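You operate a simulated robot arm through the tools that you are given. There is no shell and no other tool. Be economical: measure what you need, move in short steps, check, and stop when the job is done.

You are at the controls of a simulated robot arm. One attempt, no reset.

Task
Move the block from the wooden press to the empty rack slot and wash the blue brush in the sink.
Fine: both knobs backed off; tap stays off, brush into the empty dish.

Only the result counts: the job must be done as asked and must still hold three seconds after the hand-in. Knocking over, shifting, dropping, spilling or breaking anything else fails it.

Robot
A 6-joint arm with a two-finger parallel gripper on a trunk, on a base that drives. Base frame: it is fixed to the floor where the robot stands at the start and does not move with it; the origin is under the middle of the robot, x ahead of it, y to its left, z up. Units: m, degrees, N and s.
With the tool pointing down near the work surface it reaches from about 0.16 to 0.48 m from the robot's upright axis, wherever it stands. Its first joint turns from -166.0 to 166.0 degrees. Places, roughly: left knob of the wooden press [0.6, 0.1, 1]; right knob of the wooden press [0.8, -0.2, 1]; front slot of the drying rack [0, 0.8, 0.9]; sink [1.2, -0.5, 0.8]; right brush dish [0.6, 0.4, 0.9]; blue tap lever [1.5, -0.5, 1]. Payload 4.1 kg.
The tool frame sits at the grasp point between the pads (the TCP): z along the fingers, y along the line on which they close. The tips reach 0.023 m beyond it. Largest opening 0.094 m; finger width 0.038, thickness 0.01; the body of the gripper, 0.054 by 0.096 m, starts 0.039 m behind the TCP.
Orientation is that of the tool frame in the base frame, as a unit quaternion [w, x, y, z]. With the fingers straight down and closing along the base's y, the tool's x points along the base's -x, its y along +y and its z along -z.

Tools
- The arm moves only by the tool servo_tool. Its argument "plan" is a list of rows, each a list of 3 entries, a list of its own where there are three numbers: the shift along the tool's x, y, z in m, then the turn, a rotation vector about the tool's x, y, z in degrees, then the gripper command, from -1 (fully open) to 1 (shut), values between in proportion. In form: [[[dx, dy, dz], [ax, ay, az], hand], ...]. A call has 1 to 10 rows; each row is the pose to reach, as a shift and turn from the pose commanded when the call began, along the tool's axes at that moment. A row lasts 0.2 s, in which the tool goes at most 0.05 m and 8.6 degrees; a call with a longer step from one row to the next is refused whole, and so is a gripper value outside its range. Where a pose cannot be reached the arm comes as near as it can. A force on the tool above 80 N (or 10 N above the force at the start of the call, whichever is more), or a blocked arm, ends the call early, and 0.2 s more pass. The fingers move at their own pace (about 0.045 m/s each) and stop on an object; they squeeze with about 26 N. The grip force told is the motor's: it shows also when the fingers shut on nothing. Time passes only in rows, and 0.2 s behind the last, so rows that repeat a pose let the fingers close. The reply holds the time, the measured pose of the TCP, the force on the tool along the base axes, the opening and the grip force, in the units named above and with some noise, and new pictures: "pictures" is both (left out), scene, wrist or none.
- Cameras (640 x 400 px; columns grow to the right, rows downward): "scene" is now at [0.0154, 0.1922, 1.5317]; the picture's right is [0.35, -0.94, 0.00], its down [-0.69, -0.25, -0.68] and it looks along [0.64, 0.23, -0.73] (base axes); focal length 265 px, centre (320, 200). "wrist" rides on the gripper at [0.086, 0.016, -0.074] in the tool frame; the picture's right is [-0.18, 0.98, 0.00], its down [-0.58, -0.11, -0.81] and it looks along [-0.79, -0.15, 0.59] (tool axes); focal length 243 px, centre (320, 200). There is no depth. A picture from a camera that has moved, and an enlarged one, comes with that camera's place and axes in the base frame and with its lens.
- lift_body(by): slides the trunk up (or, below 0, down) by that many m; the arm and the scene camera ride with it, the base frame stays. It gives what a move gives, with no picture.
- steer(legs): drives the robot by 1 to 6 legs, each [ahead, turn to the left] in m and degrees, along the robot's own axes; the way and the turn of a leg run together, so that a leg with both is an arc; at most 1.5 m and 180 degrees a leg. The arm and the cameras ride along, it lands a little off, and it stops where it bumps. It gives what a move gives, and a new picture of the scene camera.
- head_to(pan, tilt): turns the head with the scene camera to pan (to the left, within 155 degrees either way) and tilt (down, from -29 to 69), counted from straight ahead of the robot. It gives what a move gives, and a new picture of the scene camera.
- inspect(camera, box): a new picture of the part [left, top, right, bottom] of that camera's present view, enlarged. The clock stands still meanwhile.
- hand_in(): hands the job in; it is judged then, once.

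Work in short steps. Places have to be worked out from the pictures, the camera data and where the tool is seen: move nearer, look again, correct. Check each grasp and each placing, and mend what went wrong. You have 120 turns and 260 pictures in all, those below and enlarged ones among them. Open the gripper and draw the arm clear of the work before you hand the job in, unless the task says otherwise; then end with one line.

The tools are called after "Request:" as a command line: name --argument value ..., lists and objects as JSON in quotes. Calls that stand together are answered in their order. servo_tool: Moves the arm, as the interface text tells. Its arguments: {"type":"object","properties":{"plan":{"type":"array","items":{"type":"array"}},"pictures":{"type":"string","enum":["both","scene","wrist","none"]}},"required":["plan"]} The other tools are called the same way: lift_body (by) slides the trunk up or down; steer (legs) drives the base; head_to (pan, tilt) turns the head that bears the scene camera; inspect (camera, box) takes an enlarged picture of a part of a camera's view; hand_in () hands the job in.

At the start:

```text
t: 0.0
eef_pos: [0.4931, 0.0029, 1.1819]
tcp_rot: [0.0, 0.0, 1.0, -0.002]
force: [0.3, 0.4, -1.2]
gripper_width: 0.0937
gripper_force: 0.1
trunk travel left (down, up): [-0.5, 0.09]
robot x, y, heading: [0.0019, 0.0002, -0.0]
head pan, tilt: [20.2, 47.3]
```

scene: 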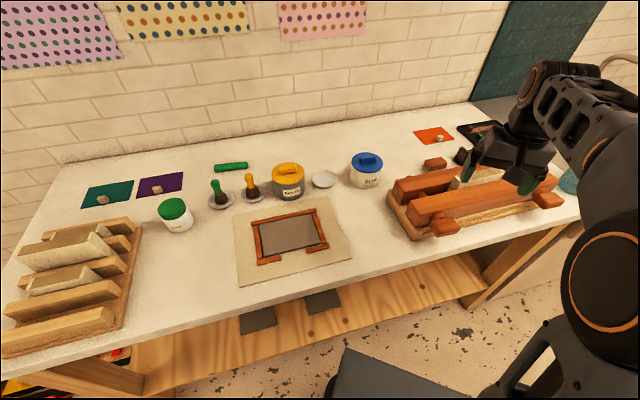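
wrist: 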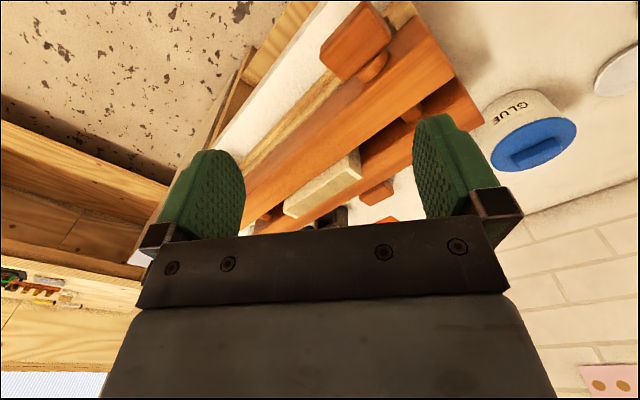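

The scene shows the bench with rack on the left and press on the right. I look to the right for the sink and brushes, and enlarge the current view.

Request:
inspect --camera "scene" --box '[380, 100, 600, 250]'

Request:
inspect --camera "scene" --box '[0, 140, 360, 360]'

Request:
head_to --pan -25 --tilt 35

```text
2.67 times, centred on (490, 175) of scene
camera zoom: at [0.0154, 0.1922, 1.5317], right [0.35, -0.94, 0.0], down [-0.69, -0.25, -0.68], along [0.64, 0.23, -0.73], focal length 707 px, centre (-133, 267)
```

zoom: 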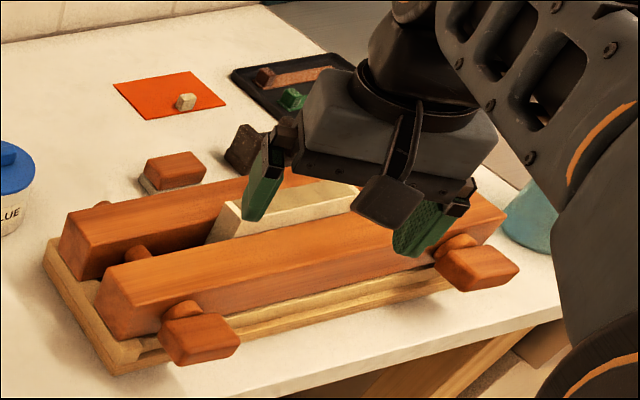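

```text
1.78 times, centred on (180, 250) of scene
camera zoom: at [0.0154, 0.1922, 1.5317], right [0.35, -0.94, 0.0], down [-0.69, -0.25, -0.68], along [0.64, 0.23, -0.73], focal length 472 px, centre (569, 111)
```

zoom: 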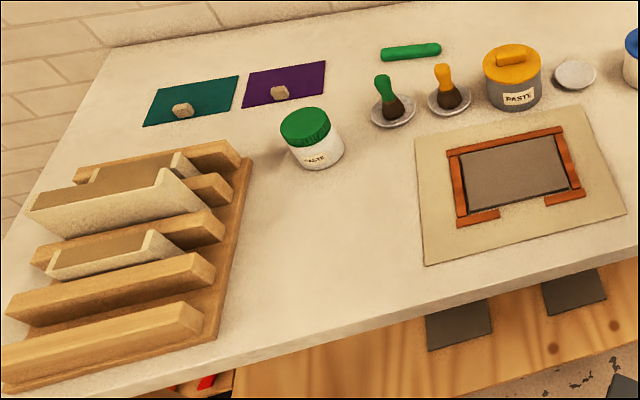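

```text
t: 1.1
eef_pos: [0.4919, 0.0031, 1.1819]
tcp_rot: [0.0, 0.0, 1.0, -0.001]
force: [-0.2, 1.3, 0.4]
gripper_width: 0.0939
gripper_force: 0.1
trunk travel left (down, up): [-0.5, 0.09]
robot x, y, heading: [0.0026, -0.0031, -0.0]
head pan, tilt: [-25.0, 35.0]
camera scene: at [0.0207, 0.1276, 1.5497], right [-0.42, -0.91, 0.0], down [-0.52, 0.24, -0.82], along [0.74, -0.35, -0.57], focal length 265 px, centre (320, 200)
```

scene: 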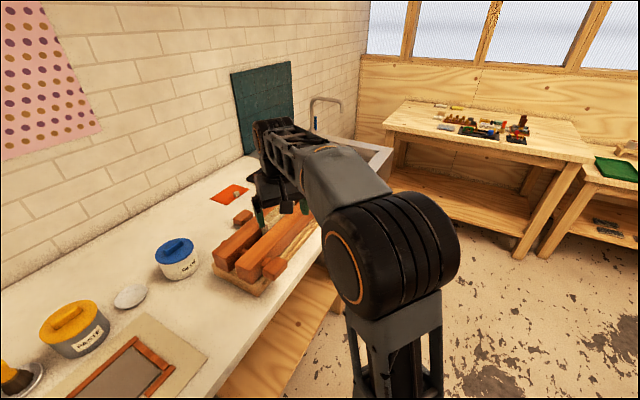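

The table edge runs roughly from (0, 0.71) to (0.85, -0.43), so its direction is about -53°. I turn the robot parallel to the edge so I can drive along it with the arm reaching left.

Request:
steer --legs '[[0, -53]]'

Request:
head_to --pan 30 --tilt 35

```text
t: 3.9
eef_pos: [0.3054, -0.3858, 1.182]
tcp_rot: [-0.001, 0.439, 0.898, -0.001]
force: [-0.6, -0.1, -0.2]
gripper_width: 0.0941
gripper_force: 0.0
trunk travel left (down, up): [-0.5, 0.09]
robot x, y, heading: [0.0053, -0.0011, -52.5]
head pan, tilt: [-25.0, 35.0]
camera scene: at [0.1149, 0.062, 1.5497], right [-0.97, -0.22, 0.0], down [-0.13, 0.56, -0.82], along [0.18, -0.8, -0.57], focal length 265 px, centre (320, 200)
```

scene: 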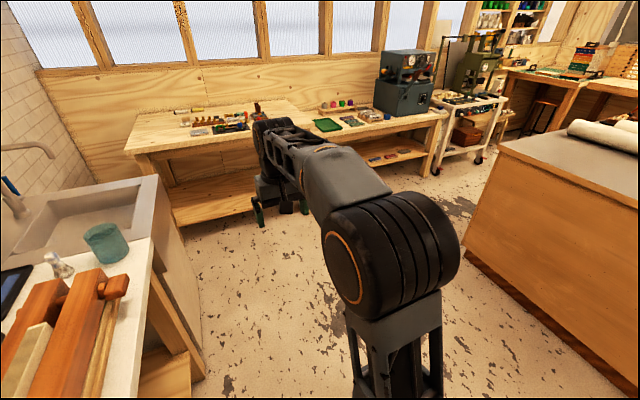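

```text
t: 5.1
eef_pos: [0.304, -0.3857, 1.1819]
tcp_rot: [0.0, 0.439, 0.899, -0.002]
force: [-0.3, 0.1, 0.2]
gripper_width: 0.094
gripper_force: 0.1
trunk travel left (down, up): [-0.5, 0.09]
robot x, y, heading: [-0.0004, -0.0003, -52.0]
head pan, tilt: [30.0, 35.0]
camera scene: at [0.177, 0.1147, 1.5497], right [-0.38, -0.93, 0.0], down [-0.53, 0.22, -0.82], along [0.76, -0.31, -0.57], focal length 265 px, centre (320, 200)
```

scene: 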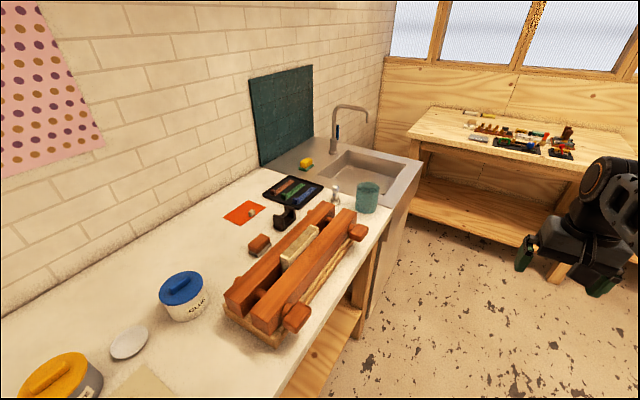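

Clear view now. I enlarge the press/tray/sink and the press alone.

Request:
inspect --camera "scene" --box '[220, 90, 440, 228]'

Request:
inspect --camera "scene" --box '[210, 190, 390, 350]'

```text
2.90 times, centred on (330, 159) of scene
camera zoom: at [0.177, 0.1147, 1.5497], right [-0.38, -0.93, 0.0], down [-0.53, 0.22, -0.82], along [0.76, -0.31, -0.57], focal length 769 px, centre (291, 319)
```

zoom: 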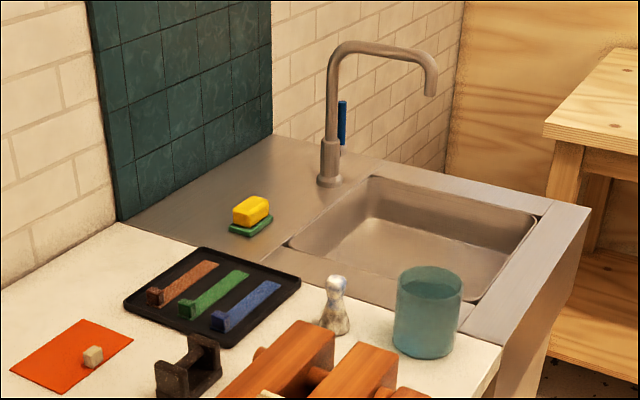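

```text
2.50 times, centred on (300, 270) of scene
camera zoom: at [0.177, 0.1147, 1.5497], right [-0.38, -0.93, 0.0], down [-0.53, 0.22, -0.82], along [0.76, -0.31, -0.57], focal length 663 px, centre (370, 25)
```

zoom: 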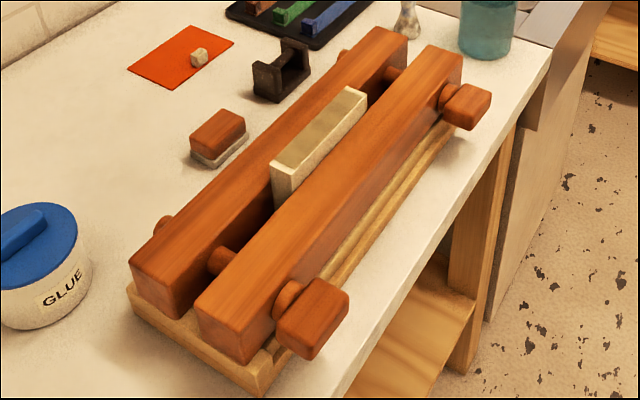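

No blue brush visible yet (dishes hold green and yellow); the tray holds brown, green, blue items. I drive ahead along the edge to see the tray and sink nearer.

Request:
steer --legs '[[0.45, -1]]'

Request:
head_to --pan 50 --tilt 45

```text
t: 7.8
eef_pos: [0.573, -0.7551, 1.1815]
tcp_rot: [0.0, 0.448, 0.894, -0.002]
force: [-0.4, 0.1, 0.4]
gripper_width: 0.0941
gripper_force: 0.1
trunk travel left (down, up): [-0.5, 0.09]
robot x, y, heading: [0.2759, -0.357, -53.0]
head pan, tilt: [30.0, 35.0]
camera scene: at [0.4553, -0.2508, 1.5497], right [-0.4, -0.92, 0.0], down [-0.53, 0.23, -0.82], along [0.75, -0.32, -0.57], focal length 265 px, centre (320, 200)
```

scene: 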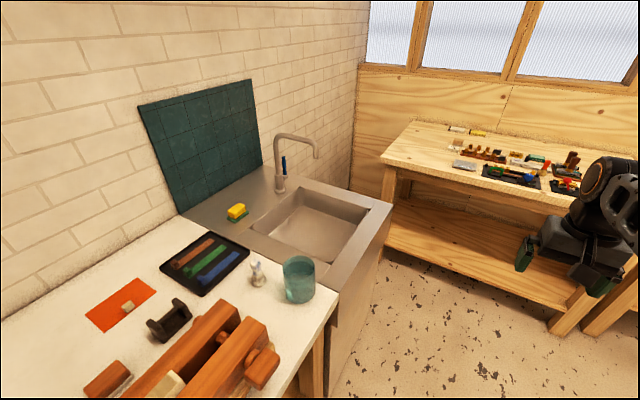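

```text
t: 8.7
eef_pos: [0.5725, -0.7544, 1.1813]
tcp_rot: [-0.001, 0.448, 0.894, -0.001]
force: [-0.2, -0.4, 0.0]
gripper_width: 0.0942
gripper_force: 0.1
trunk travel left (down, up): [-0.5, 0.09]
robot x, y, heading: [0.273, -0.362, -53.3]
head pan, tilt: [50.0, 45.0]
camera scene: at [0.4554, -0.2204, 1.5349], right [-0.06, -1.0, 0.0], down [-0.71, 0.04, -0.71], along [0.71, -0.04, -0.71], focal length 265 px, centre (320, 200)
```

scene: 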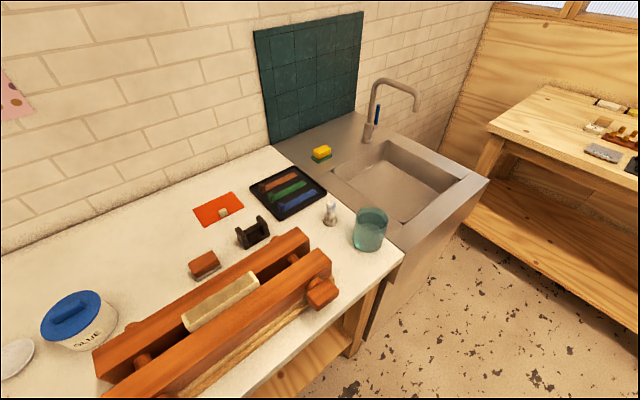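

Request:
inspect --camera "scene" --box '[180, 120, 500, 320]'

Request:
inspect --camera "scene" --box '[240, 150, 400, 250]'

```text
2.00 times, centred on (340, 220) of scene
camera zoom: at [0.4554, -0.2204, 1.5349], right [-0.06, -1.0, 0.0], down [-0.71, 0.04, -0.71], along [0.71, -0.04, -0.71], focal length 530 px, centre (280, 160)
```

zoom: 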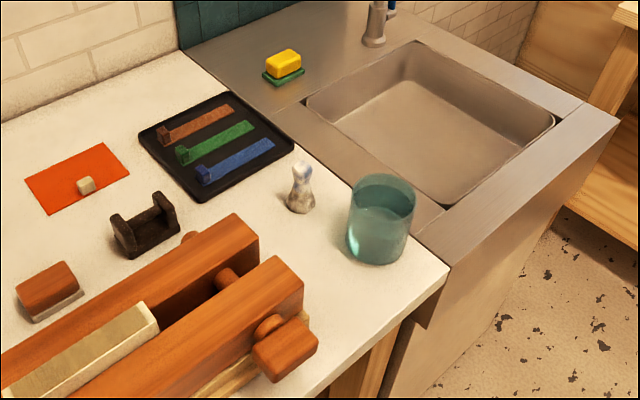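

```text
4.00 times, centred on (320, 200) of scene
camera zoom: at [0.4554, -0.2204, 1.5349], right [-0.06, -1.0, 0.0], down [-0.71, 0.04, -0.71], along [0.71, -0.04, -0.71], focal length 1061 px, centre (320, 200)
```

zoom: 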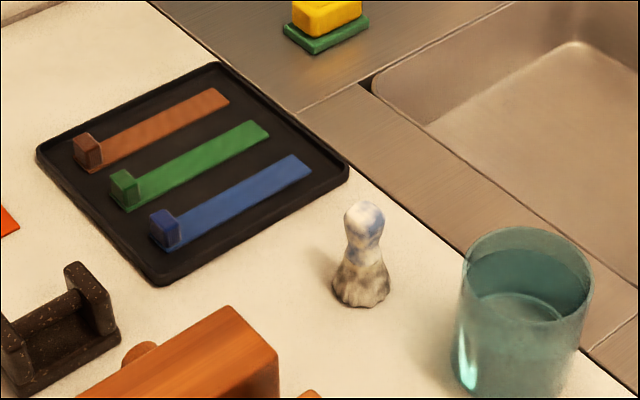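

The dirty brush standing between tray and glass looks like the blue brush. I go closer to the sink to see whether it holds water.

Request:
steer --legs '[[0.4, 0.3]]'

Request:
head_to --pan 65 --tilt 50

Request:
inspect --camera "scene" --box '[240, 80, 560, 280]'

```text
t: 11.2
eef_pos: [0.8189, -1.0755, 1.1813]
tcp_rot: [-0.001, 0.446, 0.895, -0.002]
force: [0.1, -0.5, -0.1]
gripper_width: 0.0938
gripper_force: 0.0
trunk travel left (down, up): [-0.5, 0.09]
robot x, y, heading: [0.5178, -0.6879, -53.1]
head pan, tilt: [50.0, 45.0]
camera scene: at [0.6978, -0.5429, 1.5349], right [-0.05, -1.0, 0.0], down [-0.71, 0.04, -0.71], along [0.71, -0.04, -0.71], focal length 265 px, centre (320, 200)
```

scene: 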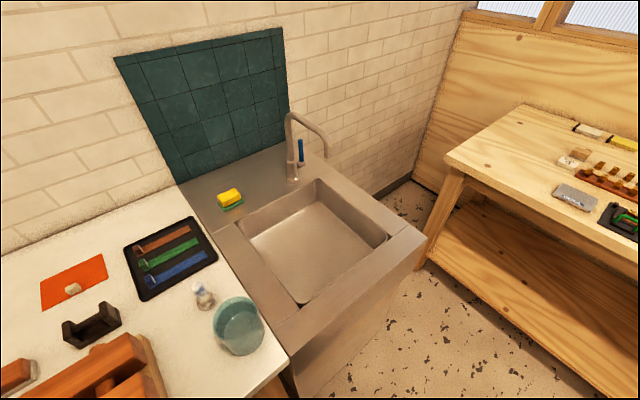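

```text
t: 12.0
eef_pos: [0.8203, -1.0755, 1.1814]
tcp_rot: [-0.001, 0.445, 0.896, -0.001]
force: [0.4, 0.5, 0.6]
gripper_width: 0.0941
gripper_force: 0.1
trunk travel left (down, up): [-0.5, 0.09]
robot x, y, heading: [0.5185, -0.6801, -53.1]
head pan, tilt: [65.0, 50.0]
camera scene: at [0.6917, -0.5224, 1.528], right [0.21, -0.98, 0.0], down [-0.75, -0.16, -0.64], along [0.63, 0.13, -0.77], focal length 265 px, centre (320, 200)
```

scene: 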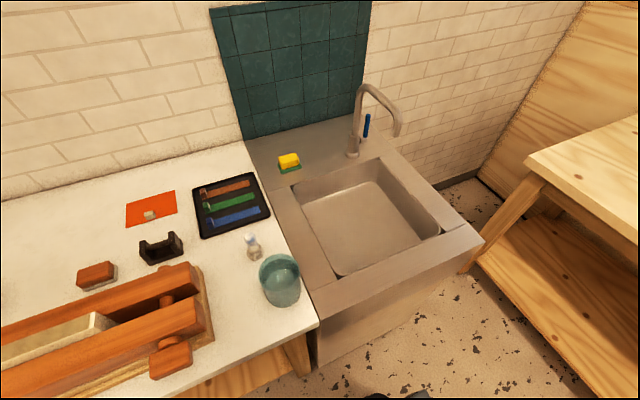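

```text
2.00 times, centred on (400, 180) of scene
camera zoom: at [0.6917, -0.5224, 1.528], right [0.21, -0.98, 0.0], down [-0.75, -0.16, -0.64], along [0.63, 0.13, -0.77], focal length 530 px, centre (160, 240)
```

zoom: 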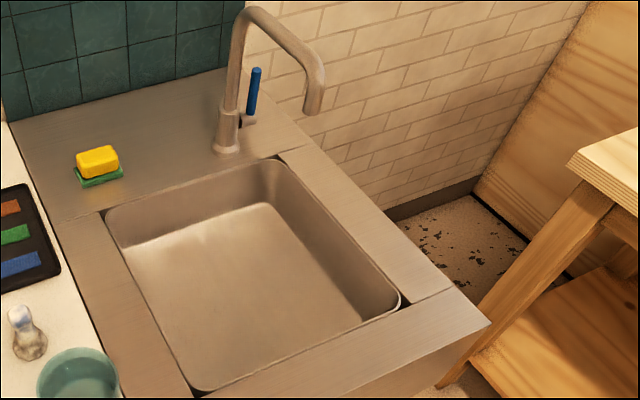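

The sink basin looks like it holds water (no drain seen), and the brush stands near (0.97, -0.29, table ≈0.9). I retract the arm and start swinging it to the robot's left, toward the bench.

Request:
servo_tool --plan '[[[0.05, 0, 0], [0, 0, 0], -1], [[0.1, 0, 0], [0, 0, 0], -1], [[0.1476, 0, 0], [0, 0, 0], -1], [[0.151, 0.0487, 0], [0, 0, -8], -1], [[0.1612, 0.0965, 0], [0, 0, -16], -1], [[0.1779, 0.1424, 0], [0, 0, -24], -1], [[0.2008, 0.1855, 0], [0, 0, -32], -1], [[0.2295, 0.225, 0], [0, 0, -40], -1], [[0.2634, 0.2601, 0], [0, 0, -48], -1], [[0.3019, 0.2902, 0], [0, 0, -56], -1]]' --pictures "none"

```text
t: 14.2
eef_pos: [0.8663, -0.6586, 1.1812]
tcp_rot: [-0.001, -0.028, 1.0, -0.001]
force: [-0.1, -1.1, 0.7]
gripper_width: 0.0939
gripper_force: 0.1
trunk travel left (down, up): [-0.5, 0.09]
robot x, y, heading: [0.5195, -0.6895, -53.1]
head pan, tilt: [65.0, 50.0]
```

Arm now points at about +3° base azimuth; I swing 34° more to face the bench normal.

Request:
servo_tool --plan '[[[0.0034, 0.0487, 0], [0, 0, -8], -1], [[0.0136, 0.0965, 0], [0, 0, -16], -1], [[0.0303, 0.1424, 0], [0, 0, -24], -1], [[0.0532, 0.1855, 0], [0, 0, -32], -1], [[0.0598, 0.1957, 0], [0, 0, -34], -1]]' --pictures "none"

Request:
steer --legs '[[0.15, 35], [0.15, -35]]'

```text
t: 15.4
eef_pos: [0.7986, -0.4675, 1.1815]
tcp_rot: [-0.002, -0.319, 0.948, 0.0]
force: [0.8, 0.2, 0.0]
gripper_width: 0.0941
gripper_force: 0.0
trunk travel left (down, up): [-0.5, 0.09]
robot x, y, heading: [0.517, -0.6841, -52.7]
head pan, tilt: [65.0, 50.0]
```

```text
t: 19.1
eef_pos: [1.0397, -0.6391, 1.1821]
tcp_rot: [-0.001, -0.319, 0.948, 0.0]
force: [0.4, -0.4, -0.2]
gripper_width: 0.094
gripper_force: 0.0
trunk travel left (down, up): [-0.5, 0.09]
robot x, y, heading: [0.7589, -0.856, -53.1]
head pan, tilt: [65.0, 50.0]
camera scene: at [0.9334, -0.6943, 1.528], right [0.21, -0.98, 0.0], down [-0.75, -0.16, -0.64], along [0.63, 0.14, -0.77], focal length 265 px, centre (320, 200)
```

scene: 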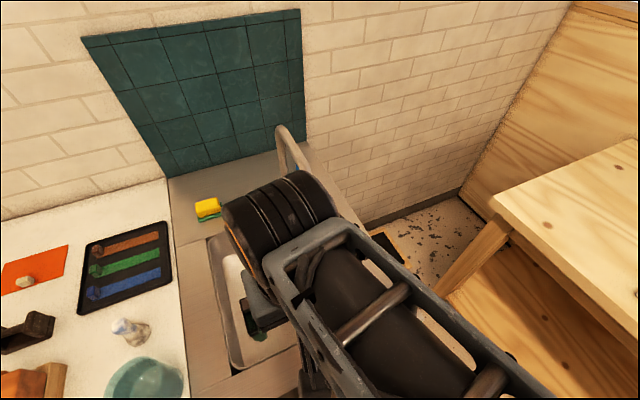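

Robot stands at about s=1.14, n=0.09 from the line, no bump. I back up with an S toward the bench to be opposite the brush and closer.

Request:
steer --legs '[[-0.12, -45], [-0.12, 45]]'

Request:
servo_tool --plan '[[[0, 0, 0], [0, 0, 0], -1]]' --pictures "wrist"

```text
t: 20.8
eef_pos: [1.0746, -0.7166, 1.1806]
tcp_rot: [-0.001, -0.113, 0.994, -0.001]
force: [-0.4, 0.0, 0.0]
gripper_width: 0.0939
gripper_force: 0.1
trunk travel left (down, up): [-0.5, 0.09]
robot x, y, heading: [0.7321, -0.7996, -77.3]
head pan, tilt: [65.0, 50.0]
stopped in leg 1: the robot was blocked; the commanded pose is now the measured one
camera scene: at [0.9553, -0.7214, 1.5279], right [-0.21, -0.98, 0.0], down [-0.75, 0.16, -0.64], along [0.63, -0.13, -0.77], focal length 265 px, centre (320, 200)
```

scene: 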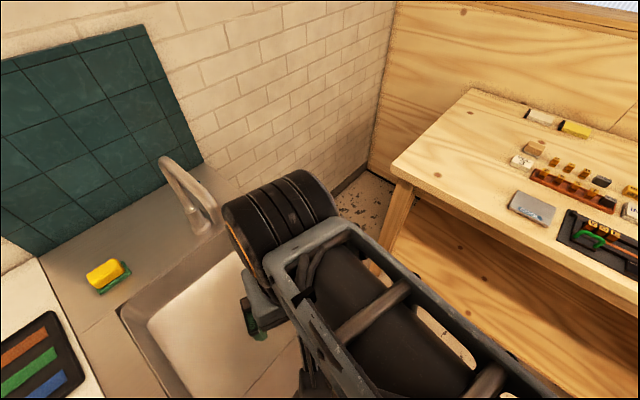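

```text
t: 21.2
eef_pos: [1.0739, -0.7166, 1.1797]
tcp_rot: [-0.003, -0.113, 0.994, 0.0]
force: [-1.0, 0.0, 0.7]
gripper_width: 0.0941
gripper_force: 0.0
trunk travel left (down, up): [-0.5, 0.09]
robot x, y, heading: [0.7285, -0.7992, -77.0]
head pan, tilt: [65.0, 50.0]
camera wrist: at [0.9854, -0.7195, 1.2557], right [-0.04, 1.0, 0.0], down [0.59, 0.02, 0.8], along [0.8, 0.03, -0.59], focal length 243 px, centre (320, 200)
```

wrist: 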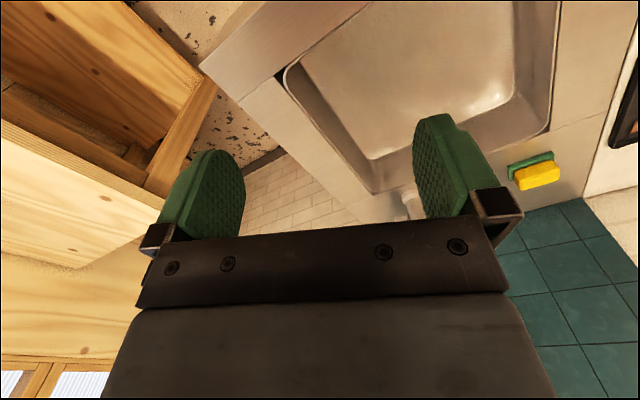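

Blocked by a corner of the base while turned; I straighten and use shallower S-legs to get closer and opposite the brush.

Request:
steer --legs '[[0.0, 24], [0.1, 12], [0.1, -12], [-0.16, -10], [-0.16, 10]]'

```text
t: 26.4
eef_pos: [0.9782, -0.4573, 1.1813]
tcp_rot: [-0.001, -0.317, 0.949, -0.001]
force: [0.3, -0.8, -0.9]
gripper_width: 0.094
gripper_force: 0.0
trunk travel left (down, up): [-0.5, 0.09]
robot x, y, heading: [0.6907, -0.6735, -55.4]
head pan, tilt: [65.0, 50.0]
camera scene: at [0.8749, -0.5219, 1.528], right [0.16, -0.99, 0.0], down [-0.76, -0.13, -0.64], along [0.63, 0.1, -0.77], focal length 265 px, centre (320, 200)
```

scene: 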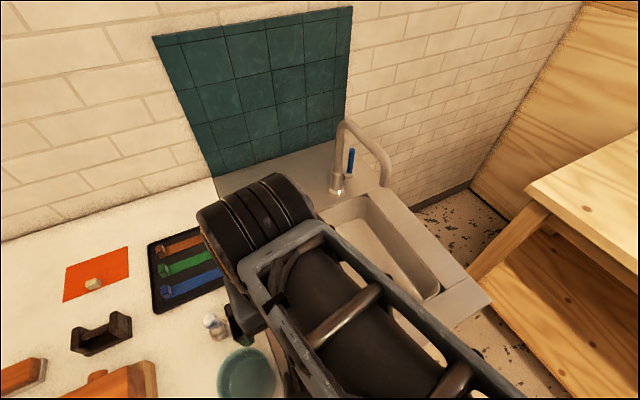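

Robot at n≈0.15, s≈0.95, good. I enlarge to locate the brush precisely.

Request:
inspect --camera "scene" --box '[160, 280, 320, 380]'

Request:
inspect --camera "wrist" --box '[0, 0, 640, 400]'

```text
4.00 times, centred on (240, 330) of scene
camera zoom: at [0.8749, -0.5219, 1.528], right [0.16, -0.99, 0.0], down [-0.76, -0.13, -0.64], along [0.63, 0.1, -0.77], focal length 1061 px, centre (640, -320)
```

zoom: 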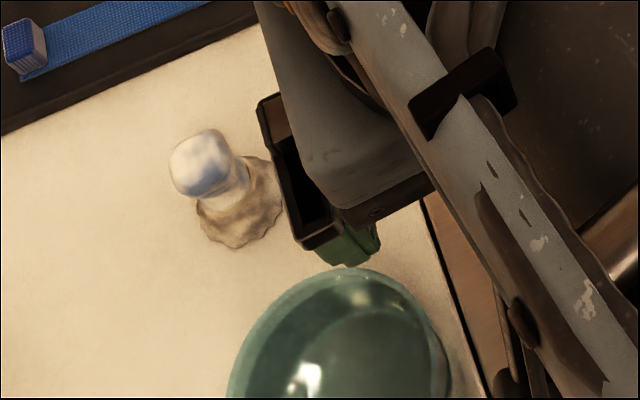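

```text
1.00 times, centred on (320, 200) of wrist
camera zoom: at [0.8985, -0.4963, 1.2557], right [-0.44, 0.9, 0.0], down [0.53, 0.26, 0.8], along [0.72, 0.36, -0.59], focal length 243 px, centre (320, 200)
```

zoom: 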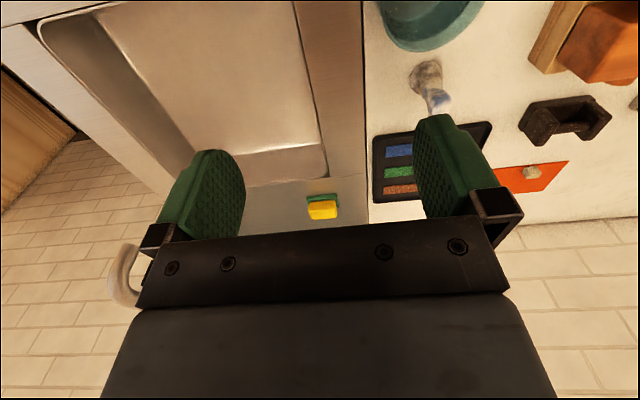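

Both cameras agree: brush at about (0.985, -0.287), top z≈0.978, table ≈0.905. I back up 0.1 m to be squarely opposite it.

Request:
steer --legs '[[-0.05, -7], [-0.06, 9]]'

```text
t: 28.0
eef_pos: [0.9082, -0.3457, 1.1799]
tcp_rot: [-0.003, -0.338, 0.941, -0.001]
force: [0.4, 0.9, 0.9]
gripper_width: 0.0938
gripper_force: 0.0
trunk travel left (down, up): [-0.5, 0.09]
robot x, y, heading: [0.6277, -0.578, -53.1]
head pan, tilt: [65.0, 50.0]
camera scene: at [0.8036, -0.4194, 1.528], right [0.2, -0.98, 0.0], down [-0.75, -0.16, -0.64], along [0.63, 0.13, -0.77], focal length 265 px, centre (320, 200)
```

scene: 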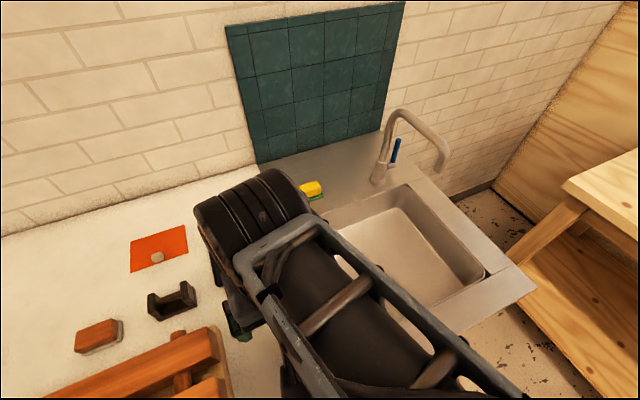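

Robot squarely opposite: brush is 0.097 m further out. I extend over it and descend to z≈1.06 for a check.

Request:
servo_tool --plan '[[[-0.048, -0.002, 0], [0, 0, 0], -1], [[-0.0966, -0.0036, 0], [0, 0, 0], -1], [[-0.0966, -0.0036, 0.05], [0, 0, 0], -1], [[-0.0966, -0.0036, 0.1], [0, 0, 0], -1], [[-0.0966, -0.0036, 0.12], [0, 0, 0], -1]]'

```text
t: 29.2
eef_pos: [0.9842, -0.2859, 1.059]
tcp_rot: [-0.003, -0.337, 0.941, -0.001]
force: [0.0, 0.0, 1.1]
gripper_width: 0.0941
gripper_force: 0.1
trunk travel left (down, up): [-0.5, 0.09]
robot x, y, heading: [0.6272, -0.5827, -53.2]
head pan, tilt: [65.0, 50.0]
camera scene: at [0.8043, -0.4193, 1.5279], right [0.2, -0.98, 0.0], down [-0.75, -0.16, -0.64], along [0.63, 0.13, -0.77], focal length 265 px, centre (320, 200)
camera wrist: at [0.9072, -0.3289, 1.1334], right [-0.48, 0.88, 0.0], down [0.52, 0.29, 0.8], along [0.7, 0.39, -0.6], focal length 243 px, centre (320, 200)
```

scene: 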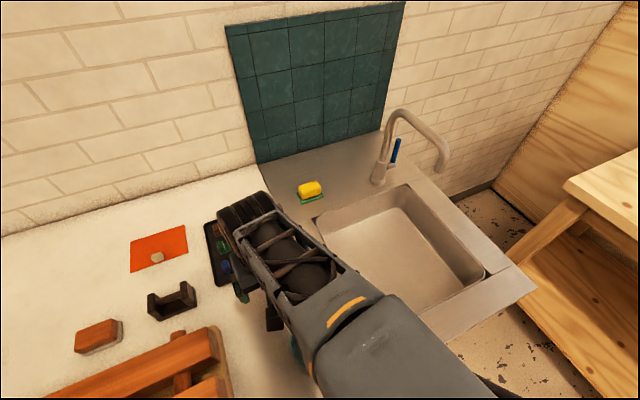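
wrist: 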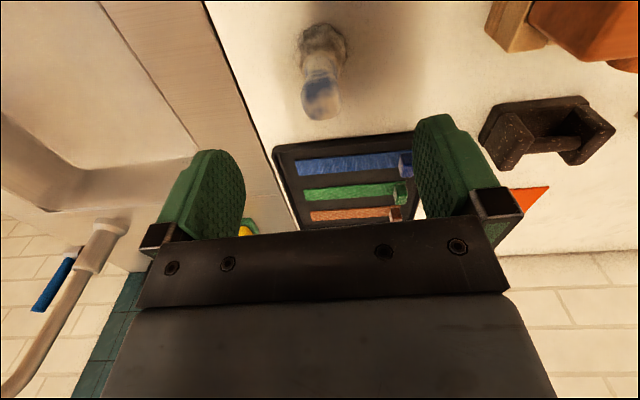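

The brush handle is within a few mm of the tool axis. I descend around the handle and close.

Request:
servo_tool --plan '[[[-0.004, 0, 0.045], [0, 0, 0], -1], [[-0.004, 0, 0.08], [0, 0, 0], -1], [[-0.004, 0, 0.1], [0, 0, 0], -1], [[-0.004, 0, 0.1], [0, 0, 0], 0], [[-0.004, 0, 0.1], [0, 0, 0], 1], [[-0.004, 0, 0.1], [0, 0, 0], 1], [[-0.004, 0, 0.1], [0, 0, 0], 1], [[-0.004, 0, 0.1], [0, 0, 0], 1], [[-0.004, 0, 0.1], [0, 0, 0], 1]]'

```text
t: 31.2
eef_pos: [0.9861, -0.2859, 0.9588]
tcp_rot: [-0.003, -0.338, 0.941, -0.001]
force: [0.8, -0.8, -0.1]
gripper_width: 0.0406
gripper_force: 25.3
trunk travel left (down, up): [-0.5, 0.09]
robot x, y, heading: [0.6326, -0.582, -53.4]
head pan, tilt: [65.0, 50.0]
camera scene: at [0.804, -0.4196, 1.5279], right [0.2, -0.98, 0.0], down [-0.75, -0.16, -0.64], along [0.63, 0.13, -0.77], focal length 265 px, centre (320, 200)
camera wrist: at [0.9091, -0.3285, 1.0331], right [-0.48, 0.88, 0.0], down [0.52, 0.29, 0.8], along [0.7, 0.39, -0.6], focal length 243 px, centre (320, 200)
```

scene: 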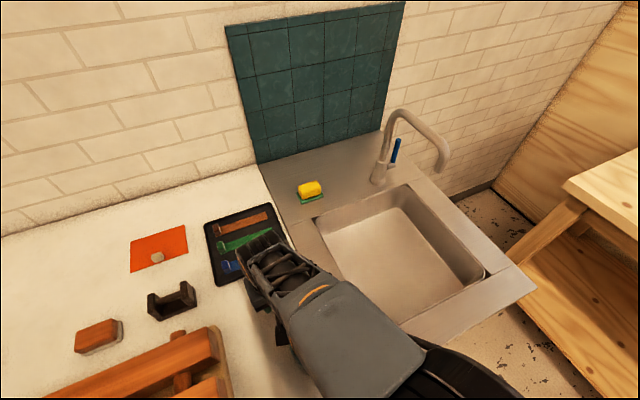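
wrist: 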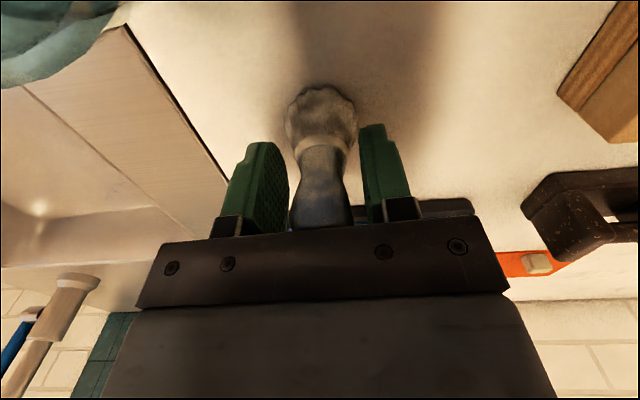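

Fingers report 25 N at 0.041 m. I lift a little to check the hold.

Request:
servo_tool --plan '[[[0, 0, 0], [0, 0, 0], 1], [[0, 0, -0.03], [0, 0, 0], 1], [[0, 0, -0.08], [0, 0, 0], 1], [[0, 0, -0.12], [0, 0, 0], 1]]' --pictures "wrist"

```text
t: 32.2
eef_pos: [0.9887, -0.2865, 1.0774]
tcp_rot: [-0.003, -0.338, 0.941, -0.001]
force: [0.8, 0.6, -0.2]
gripper_width: 0.0404
gripper_force: 26.1
trunk travel left (down, up): [-0.5, 0.09]
robot x, y, heading: [0.6282, -0.5808, -53.2]
head pan, tilt: [65.0, 50.0]
camera wrist: at [0.9109, -0.3285, 1.1533], right [-0.48, 0.88, 0.0], down [0.52, 0.29, 0.8], along [0.7, 0.39, -0.6], focal length 243 px, centre (320, 200)
```

wrist: 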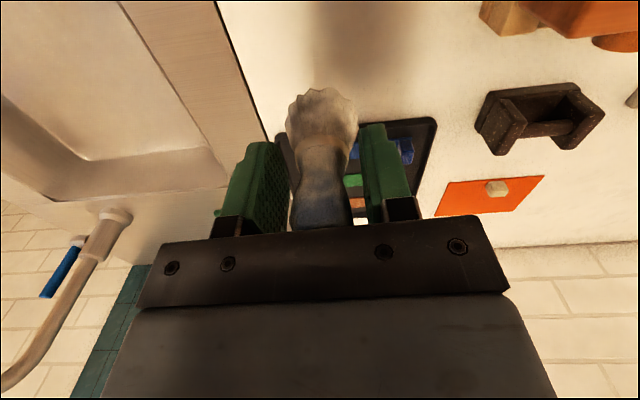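

The brush is held; its bottom is ~0.054 m below the TCP. Basin spans s≈0.99–1.33, n≈0.47–0.79 with surface at z≈0.8; I drive ahead 0.22 m along the edge.

Request:
steer --legs '[[0.11, 3], [0.11, -3]]'

Request:
servo_tool --plan '[[[0, 0, 0], [0, 0, 0], 1]]' --pictures "wrist"

```text
t: 34.4
eef_pos: [1.1158, -0.4483, 1.0776]
tcp_rot: [-0.001, -0.335, 0.942, -0.002]
force: [-0.9, -0.9, -1.4]
gripper_width: 0.0405
gripper_force: 25.7
trunk travel left (down, up): [-0.5, 0.09]
robot x, y, heading: [0.7496, -0.7502, -45.8]
head pan, tilt: [65.0, 50.0]
stopped in leg 2: the robot was blocked; the commanded pose is now the measured one
camera scene: at [0.899, -0.5633, 1.5279], right [0.33, -0.94, 0.0], down [-0.72, -0.25, -0.64], along [0.61, 0.21, -0.77], focal length 265 px, centre (320, 200)
```

scene: 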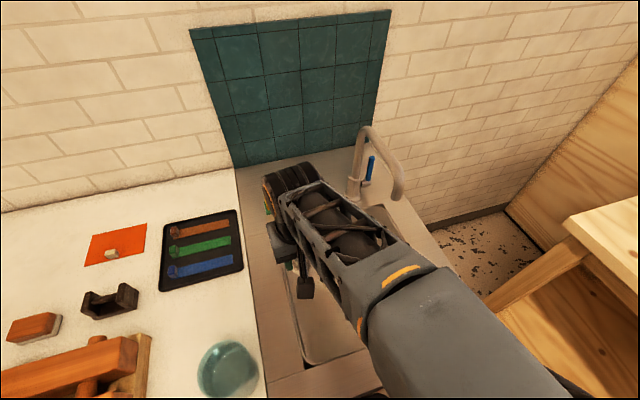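

```text
t: 34.8
eef_pos: [1.1159, -0.4471, 1.0773]
tcp_rot: [-0.003, -0.335, 0.942, 0.0]
force: [-0.2, -1.0, -0.2]
gripper_width: 0.0404
gripper_force: 26.0
trunk travel left (down, up): [-0.5, 0.09]
robot x, y, heading: [0.7477, -0.7456, -46.0]
head pan, tilt: [65.0, 50.0]
camera wrist: at [1.0376, -0.4891, 1.1529], right [-0.48, 0.88, 0.0], down [0.52, 0.29, 0.8], along [0.71, 0.38, -0.6], focal length 243 px, centre (320, 200)
```

wrist: 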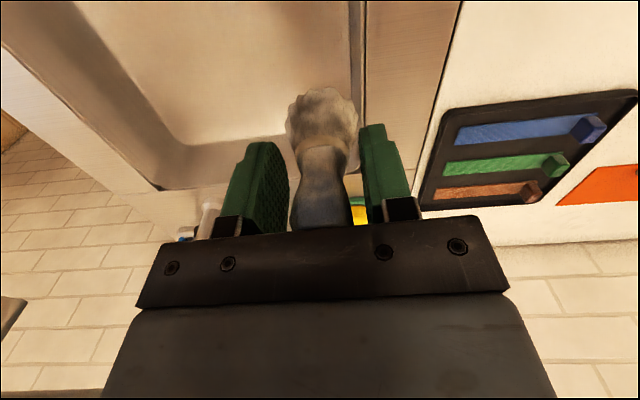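

TCP is above the left part of the basin. I shift ~0.07 m to the right, inward, and descend to about z=0.90.

Request:
servo_tool --plan '[[[0.012, -0.036, 0], [0, 0, 0], 1], [[0.0246, -0.0715, 0], [0, 0, 0], 1], [[0.0246, -0.0715, 0.05], [0, 0, 0], 1], [[0.0246, -0.0715, 0.1], [0, 0, 0], 1], [[0.0246, -0.0715, 0.14], [0, 0, 0], 1], [[0.0246, -0.0715, 0.175], [0, 0, 0], 1]]'

```text
t: 36.1
eef_pos: [1.1426, -0.5188, 0.9024]
tcp_rot: [-0.002, -0.335, 0.942, -0.001]
force: [0.4, 1.0, -0.3]
gripper_width: 0.0404
gripper_force: 26.3
trunk travel left (down, up): [-0.5, 0.09]
robot x, y, heading: [0.7467, -0.7422, -45.8]
head pan, tilt: [65.0, 50.0]
camera scene: at [0.8992, -0.5634, 1.5279], right [0.33, -0.94, 0.0], down [-0.72, -0.25, -0.64], along [0.61, 0.21, -0.77], focal length 265 px, centre (320, 200)
camera wrist: at [1.064, -0.5603, 0.9773], right [-0.48, 0.88, 0.0], down [0.52, 0.29, 0.8], along [0.71, 0.38, -0.6], focal length 243 px, centre (320, 200)
```

scene: 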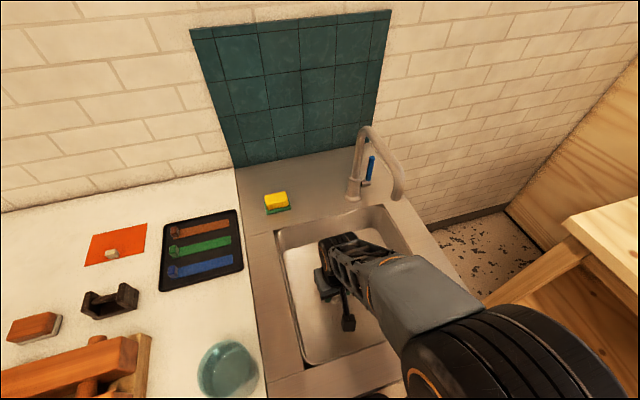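
wrist: 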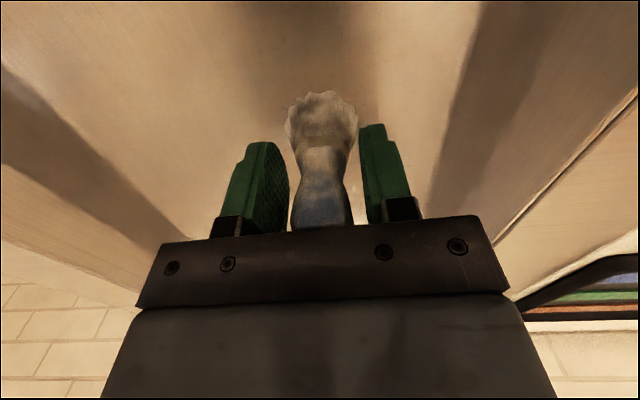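

Brush is inside the basin, tip at ~0.848. I lower in small steps toward the surface.

Request:
servo_tool --plan '[[[0, 0, 0.015], [0, 0, 0], 1], [[0, 0, 0.025], [0, 0, 0], 1], [[0, 0, 0.035], [0, 0, 0], 1]]'

Request:
inspect --camera "scene" --box '[260, 200, 420, 360]'

```text
t: 37.0
eef_pos: [1.1411, -0.5188, 0.8683]
tcp_rot: [-0.002, -0.335, 0.942, 0.0]
force: [0.3, -0.2, 0.4]
gripper_width: 0.041
gripper_force: 26.0
trunk travel left (down, up): [-0.5, 0.09]
robot x, y, heading: [0.7454, -0.7477, -45.7]
head pan, tilt: [65.0, 50.0]
camera scene: at [0.899, -0.5636, 1.5279], right [0.33, -0.94, 0.0], down [-0.72, -0.25, -0.64], along [0.61, 0.21, -0.77], focal length 265 px, centre (320, 200)
camera wrist: at [1.063, -0.5609, 0.9425], right [-0.48, 0.88, 0.0], down [0.52, 0.28, 0.8], along [0.71, 0.38, -0.59], focal length 243 px, centre (320, 200)
```

scene: 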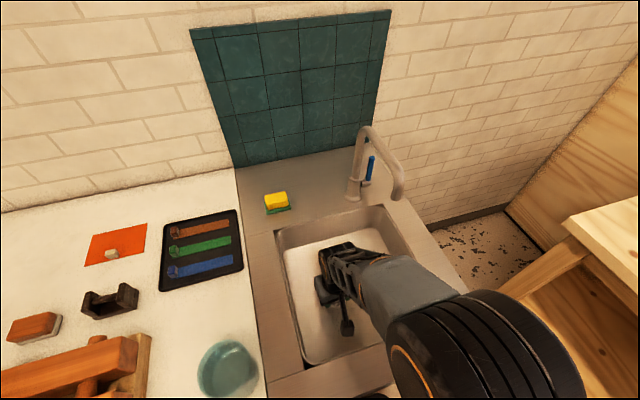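
wrist: 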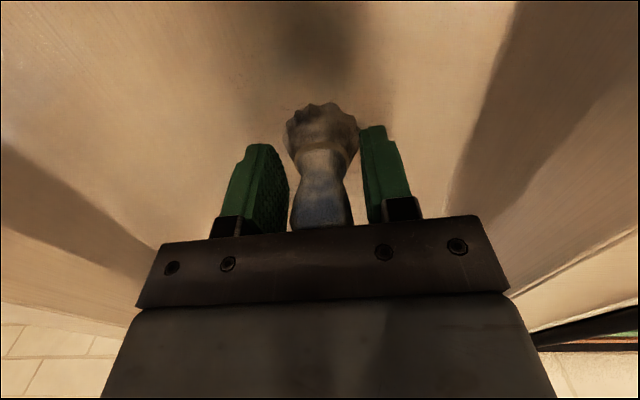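

```text
2.50 times, centred on (340, 280) of scene
camera zoom: at [0.899, -0.5636, 1.5279], right [0.33, -0.94, 0.0], down [-0.72, -0.25, -0.64], along [0.61, 0.21, -0.77], focal length 663 px, centre (270, 0)
```

zoom: 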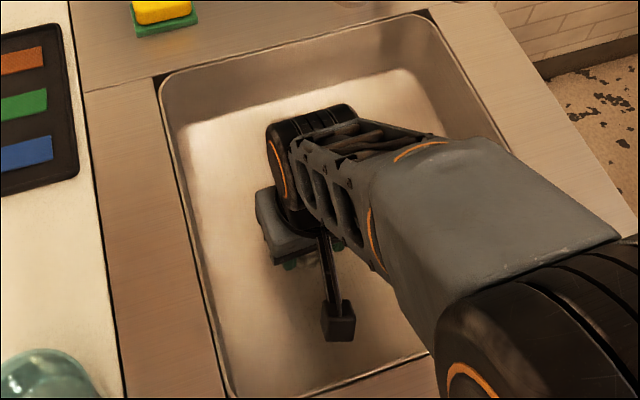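

Still free of contact. I continue down in 8 mm steps, expecting the surface around z≈0.80.

Request:
servo_tool --plan '[[[0, 0, 0.008], [0, 0, 0], 1], [[0, 0, 0.014], [0, 0, 0], 1], [[0, 0, 0.02], [0, 0, 0], 1]]' --pictures "wrist"

```text
t: 37.8
eef_pos: [1.1416, -0.5198, 0.8476]
tcp_rot: [-0.001, -0.335, 0.942, -0.001]
force: [-0.2, 0.1, -0.1]
gripper_width: 0.0405
gripper_force: 26.5
trunk travel left (down, up): [-0.5, 0.09]
robot x, y, heading: [0.7468, -0.7449, -45.8]
head pan, tilt: [65.0, 50.0]
camera wrist: at [1.0637, -0.5616, 0.9228], right [-0.48, 0.88, 0.0], down [0.52, 0.28, 0.8], along [0.71, 0.38, -0.59], focal length 243 px, centre (320, 200)
```

wrist: 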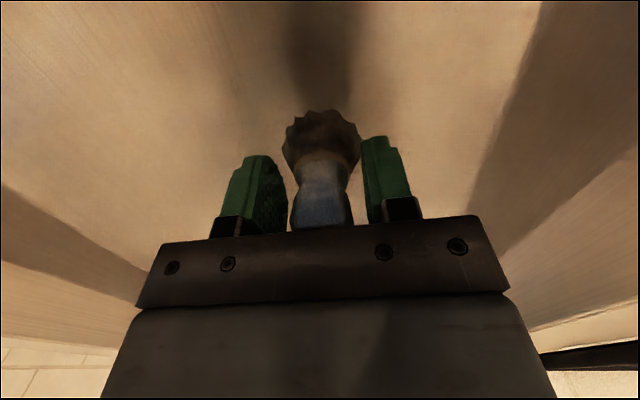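

No contact yet at tip ≈0.794. I go down further gently.

Request:
servo_tool --plan '[[[0, 0, 0.006], [0, 0, 0], 1], [[0, 0, 0.012], [0, 0, 0], 1]]' --pictures "wrist"

Request:
inspect --camera "wrist" --box '[220, 70, 420, 250]'

```text
t: 38.4
eef_pos: [1.1415, -0.5194, 0.8361]
tcp_rot: [-0.002, -0.335, 0.942, -0.001]
force: [-0.3, -0.3, 1.0]
gripper_width: 0.0408
gripper_force: 25.9
trunk travel left (down, up): [-0.5, 0.09]
robot x, y, heading: [0.7462, -0.7505, -45.9]
head pan, tilt: [65.0, 50.0]
camera wrist: at [1.0634, -0.5612, 0.9108], right [-0.48, 0.88, 0.0], down [0.52, 0.29, 0.8], along [0.71, 0.38, -0.59], focal length 243 px, centre (320, 200)
```

wrist: 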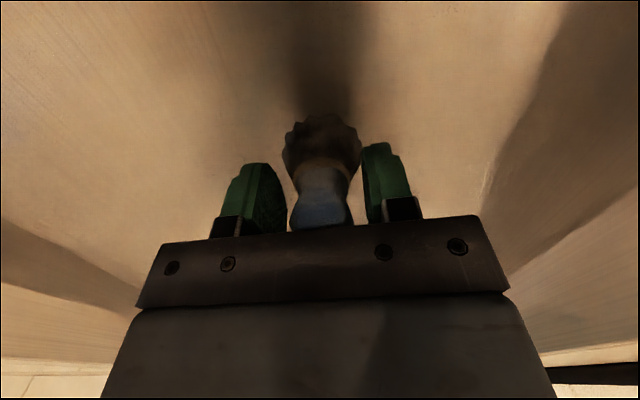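

```text
2.22 times, centred on (320, 160) of wrist
camera zoom: at [1.0634, -0.5612, 0.9108], right [-0.48, 0.88, 0.0], down [0.52, 0.29, 0.8], along [0.71, 0.38, -0.59], focal length 539 px, centre (320, 289)
```

zoom: 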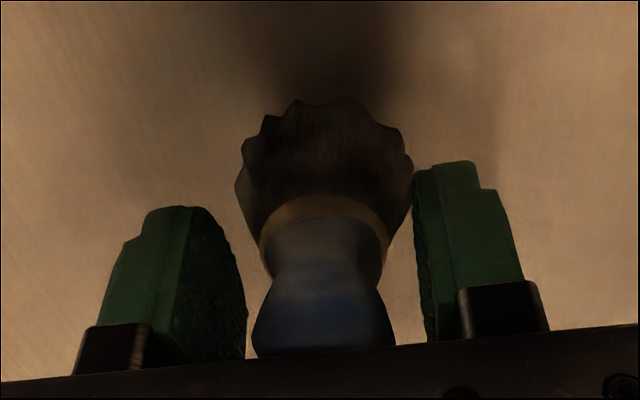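

The fingers and bristles now look refracted/foreshortened – apparently in water – and the bristles look darker/cleaner. I swish back and forth.

Request:
servo_tool --plan '[[[0, -0.03, 0], [0, 0, 0], 1], [[0, 0.01, 0], [0, 0, 0], 1], [[0, -0.03, 0], [0, 0, 0], 1], [[0, 0.01, 0], [0, 0, 0], 1], [[-0.03, -0.01, 0], [0, 0, 0], 1], [[0, -0.01, 0], [0, 0, 0], 1], [[-0.03, -0.03, 0], [0, 0, 0], 1], [[0, 0.01, 0], [0, 0, 0], 1], [[0, -0.03, 0], [0, 0, 0], 1], [[0, 0, 0], [0, 0, 0], 1]]' --pictures "none"

Request:
servo_tool --plan '[[[0, 0, -0.05], [0, 0, 0], 1], [[0, 0, -0.1], [0, 0, 0], 1], [[0, 0, -0.15], [0, 0, 0], 1], [[0, 0, -0.2], [0, 0, 0], 1], [[0, 0, -0.24], [0, 0, 0], 1]]' --pictures "wrist"

Request:
inspect --camera "wrist" --box '[220, 70, 420, 250]'

```text
t: 40.5
eef_pos: [1.142, -0.5178, 0.8357]
tcp_rot: [-0.002, -0.336, 0.942, 0.0]
force: [0.2, 0.1, -0.3]
gripper_width: 0.0404
gripper_force: 26.2
trunk travel left (down, up): [-0.5, 0.09]
robot x, y, heading: [0.7491, -0.7457, -45.7]
head pan, tilt: [65.0, 50.0]
```

```text
t: 41.8
eef_pos: [1.1428, -0.5191, 1.076]
tcp_rot: [-0.003, -0.335, 0.942, -0.001]
force: [-0.1, 0.0, -1.3]
gripper_width: 0.0405
gripper_force: 25.8
trunk travel left (down, up): [-0.5, 0.09]
robot x, y, heading: [0.7469, -0.7475, -45.7]
head pan, tilt: [65.0, 50.0]
camera wrist: at [1.0648, -0.561, 1.1506], right [-0.48, 0.88, 0.0], down [0.52, 0.29, 0.8], along [0.71, 0.38, -0.6], focal length 243 px, centre (320, 200)
```

wrist: 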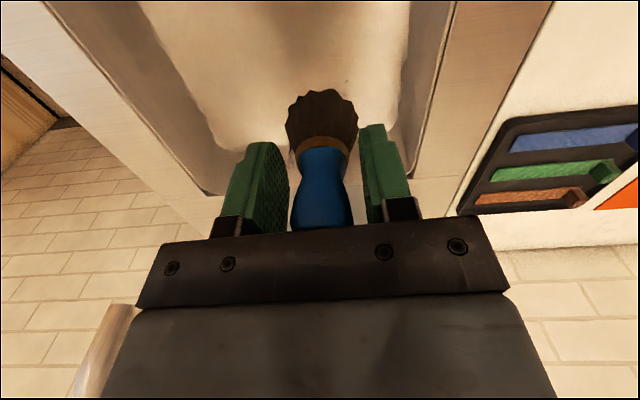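

```text
2.22 times, centred on (320, 160) of wrist
camera zoom: at [1.0648, -0.561, 1.1506], right [-0.48, 0.88, 0.0], down [0.52, 0.29, 0.8], along [0.71, 0.38, -0.6], focal length 539 px, centre (320, 289)
```

zoom: 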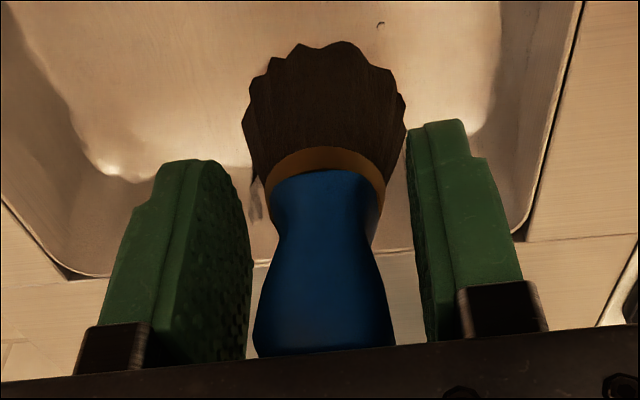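

The brush is clean blue now. I raise and retract the arm for the drive back along the bench.

Request:
servo_tool --plan '[[[0, 0, -0.05], [0, 0, 0], 1], [[0, 0, -0.1], [0, 0, 0], 1], [[0, 0, -0.13], [0, 0, 0], 1], [[0.05, 0, -0.13], [0, 0, 0], 1], [[0.08, 0, -0.13], [0, 0, 0], 1]]' --pictures "none"

Request:
steer --legs '[[-0.15, -2], [-0.15, -4], [-0.4, 0]]'

```text
t: 43.0
eef_pos: [1.0816, -0.5688, 1.2075]
tcp_rot: [-0.002, -0.334, 0.943, -0.001]
force: [-0.1, -0.8, -0.1]
gripper_width: 0.0405
gripper_force: 25.8
trunk travel left (down, up): [-0.5, 0.09]
robot x, y, heading: [0.7495, -0.7466, -45.7]
head pan, tilt: [65.0, 50.0]
```

```text
t: 47.4
eef_pos: [0.6548, -0.0683, 1.2066]
tcp_rot: [-0.003, -0.287, 0.958, 0.0]
force: [0.1, 0.1, -0.9]
gripper_width: 0.0406
gripper_force: 26.6
trunk travel left (down, up): [-0.5, 0.09]
robot x, y, heading: [0.3019, -0.2157, -51.6]
head pan, tilt: [65.0, 50.0]
camera scene: at [0.4732, -0.0453, 1.5279], right [0.23, -0.97, 0.0], down [-0.74, -0.18, -0.64], along [0.62, 0.15, -0.77], focal length 265 px, centre (320, 200)
```

scene: 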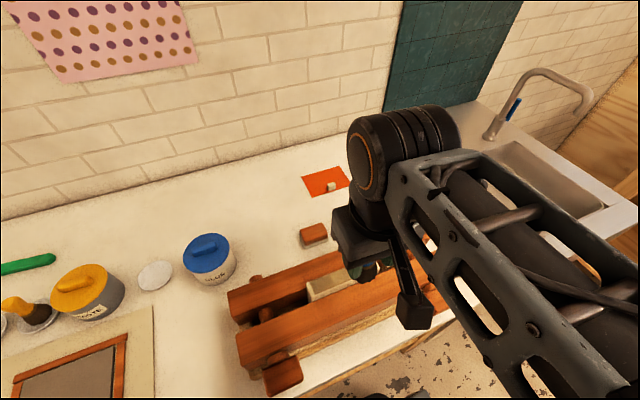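

Dish confirmed at (0.65, 0.41), i.e. 0.37 m inside the edge. I back up further to s≈0.06 and look down to see how near the base can get.

Request:
steer --legs '[[-0.3, -1]]'

Request:
head_to --pan 100 --tilt 69

```text
t: 49.4
eef_pos: [0.4722, 0.164, 1.2076]
tcp_rot: [-0.002, -0.277, 0.961, 0.0]
force: [-0.5, 0.8, -1.7]
gripper_width: 0.0405
gripper_force: 26.5
trunk travel left (down, up): [-0.5, 0.09]
robot x, y, heading: [0.1204, 0.0257, -52.8]
head pan, tilt: [65.0, 50.0]
camera scene: at [0.2903, 0.191, 1.5279], right [0.21, -0.98, 0.0], down [-0.75, -0.16, -0.64], along [0.63, 0.14, -0.77], focal length 265 px, centre (320, 200)
```

scene: 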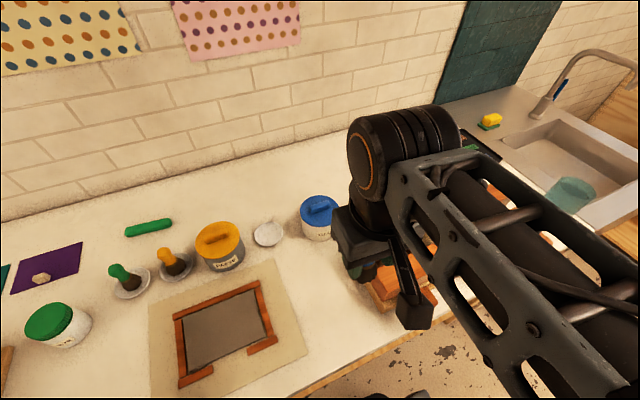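

```text
t: 50.4
eef_pos: [0.4717, 0.1648, 1.2077]
tcp_rot: [-0.003, -0.277, 0.961, -0.001]
force: [0.7, 0.4, -0.4]
gripper_width: 0.0406
gripper_force: 26.2
trunk travel left (down, up): [-0.5, 0.09]
robot x, y, heading: [0.1164, 0.0226, -52.5]
head pan, tilt: [100.0, 68.8]
camera scene: at [0.2533, 0.2154, 1.506], right [0.73, -0.68, 0.0], down [-0.63, -0.68, -0.36], along [0.25, 0.27, -0.93], focal length 265 px, centre (320, 200)
```

scene: 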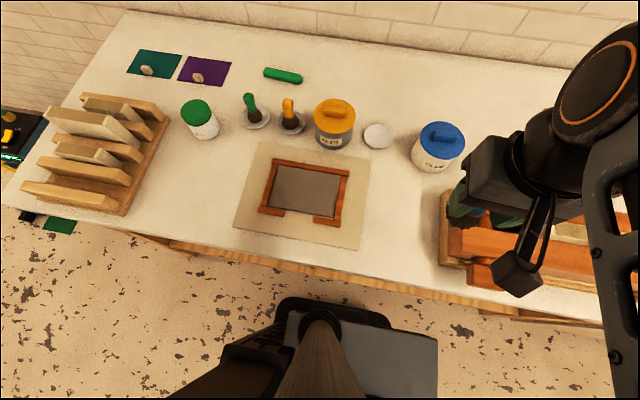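

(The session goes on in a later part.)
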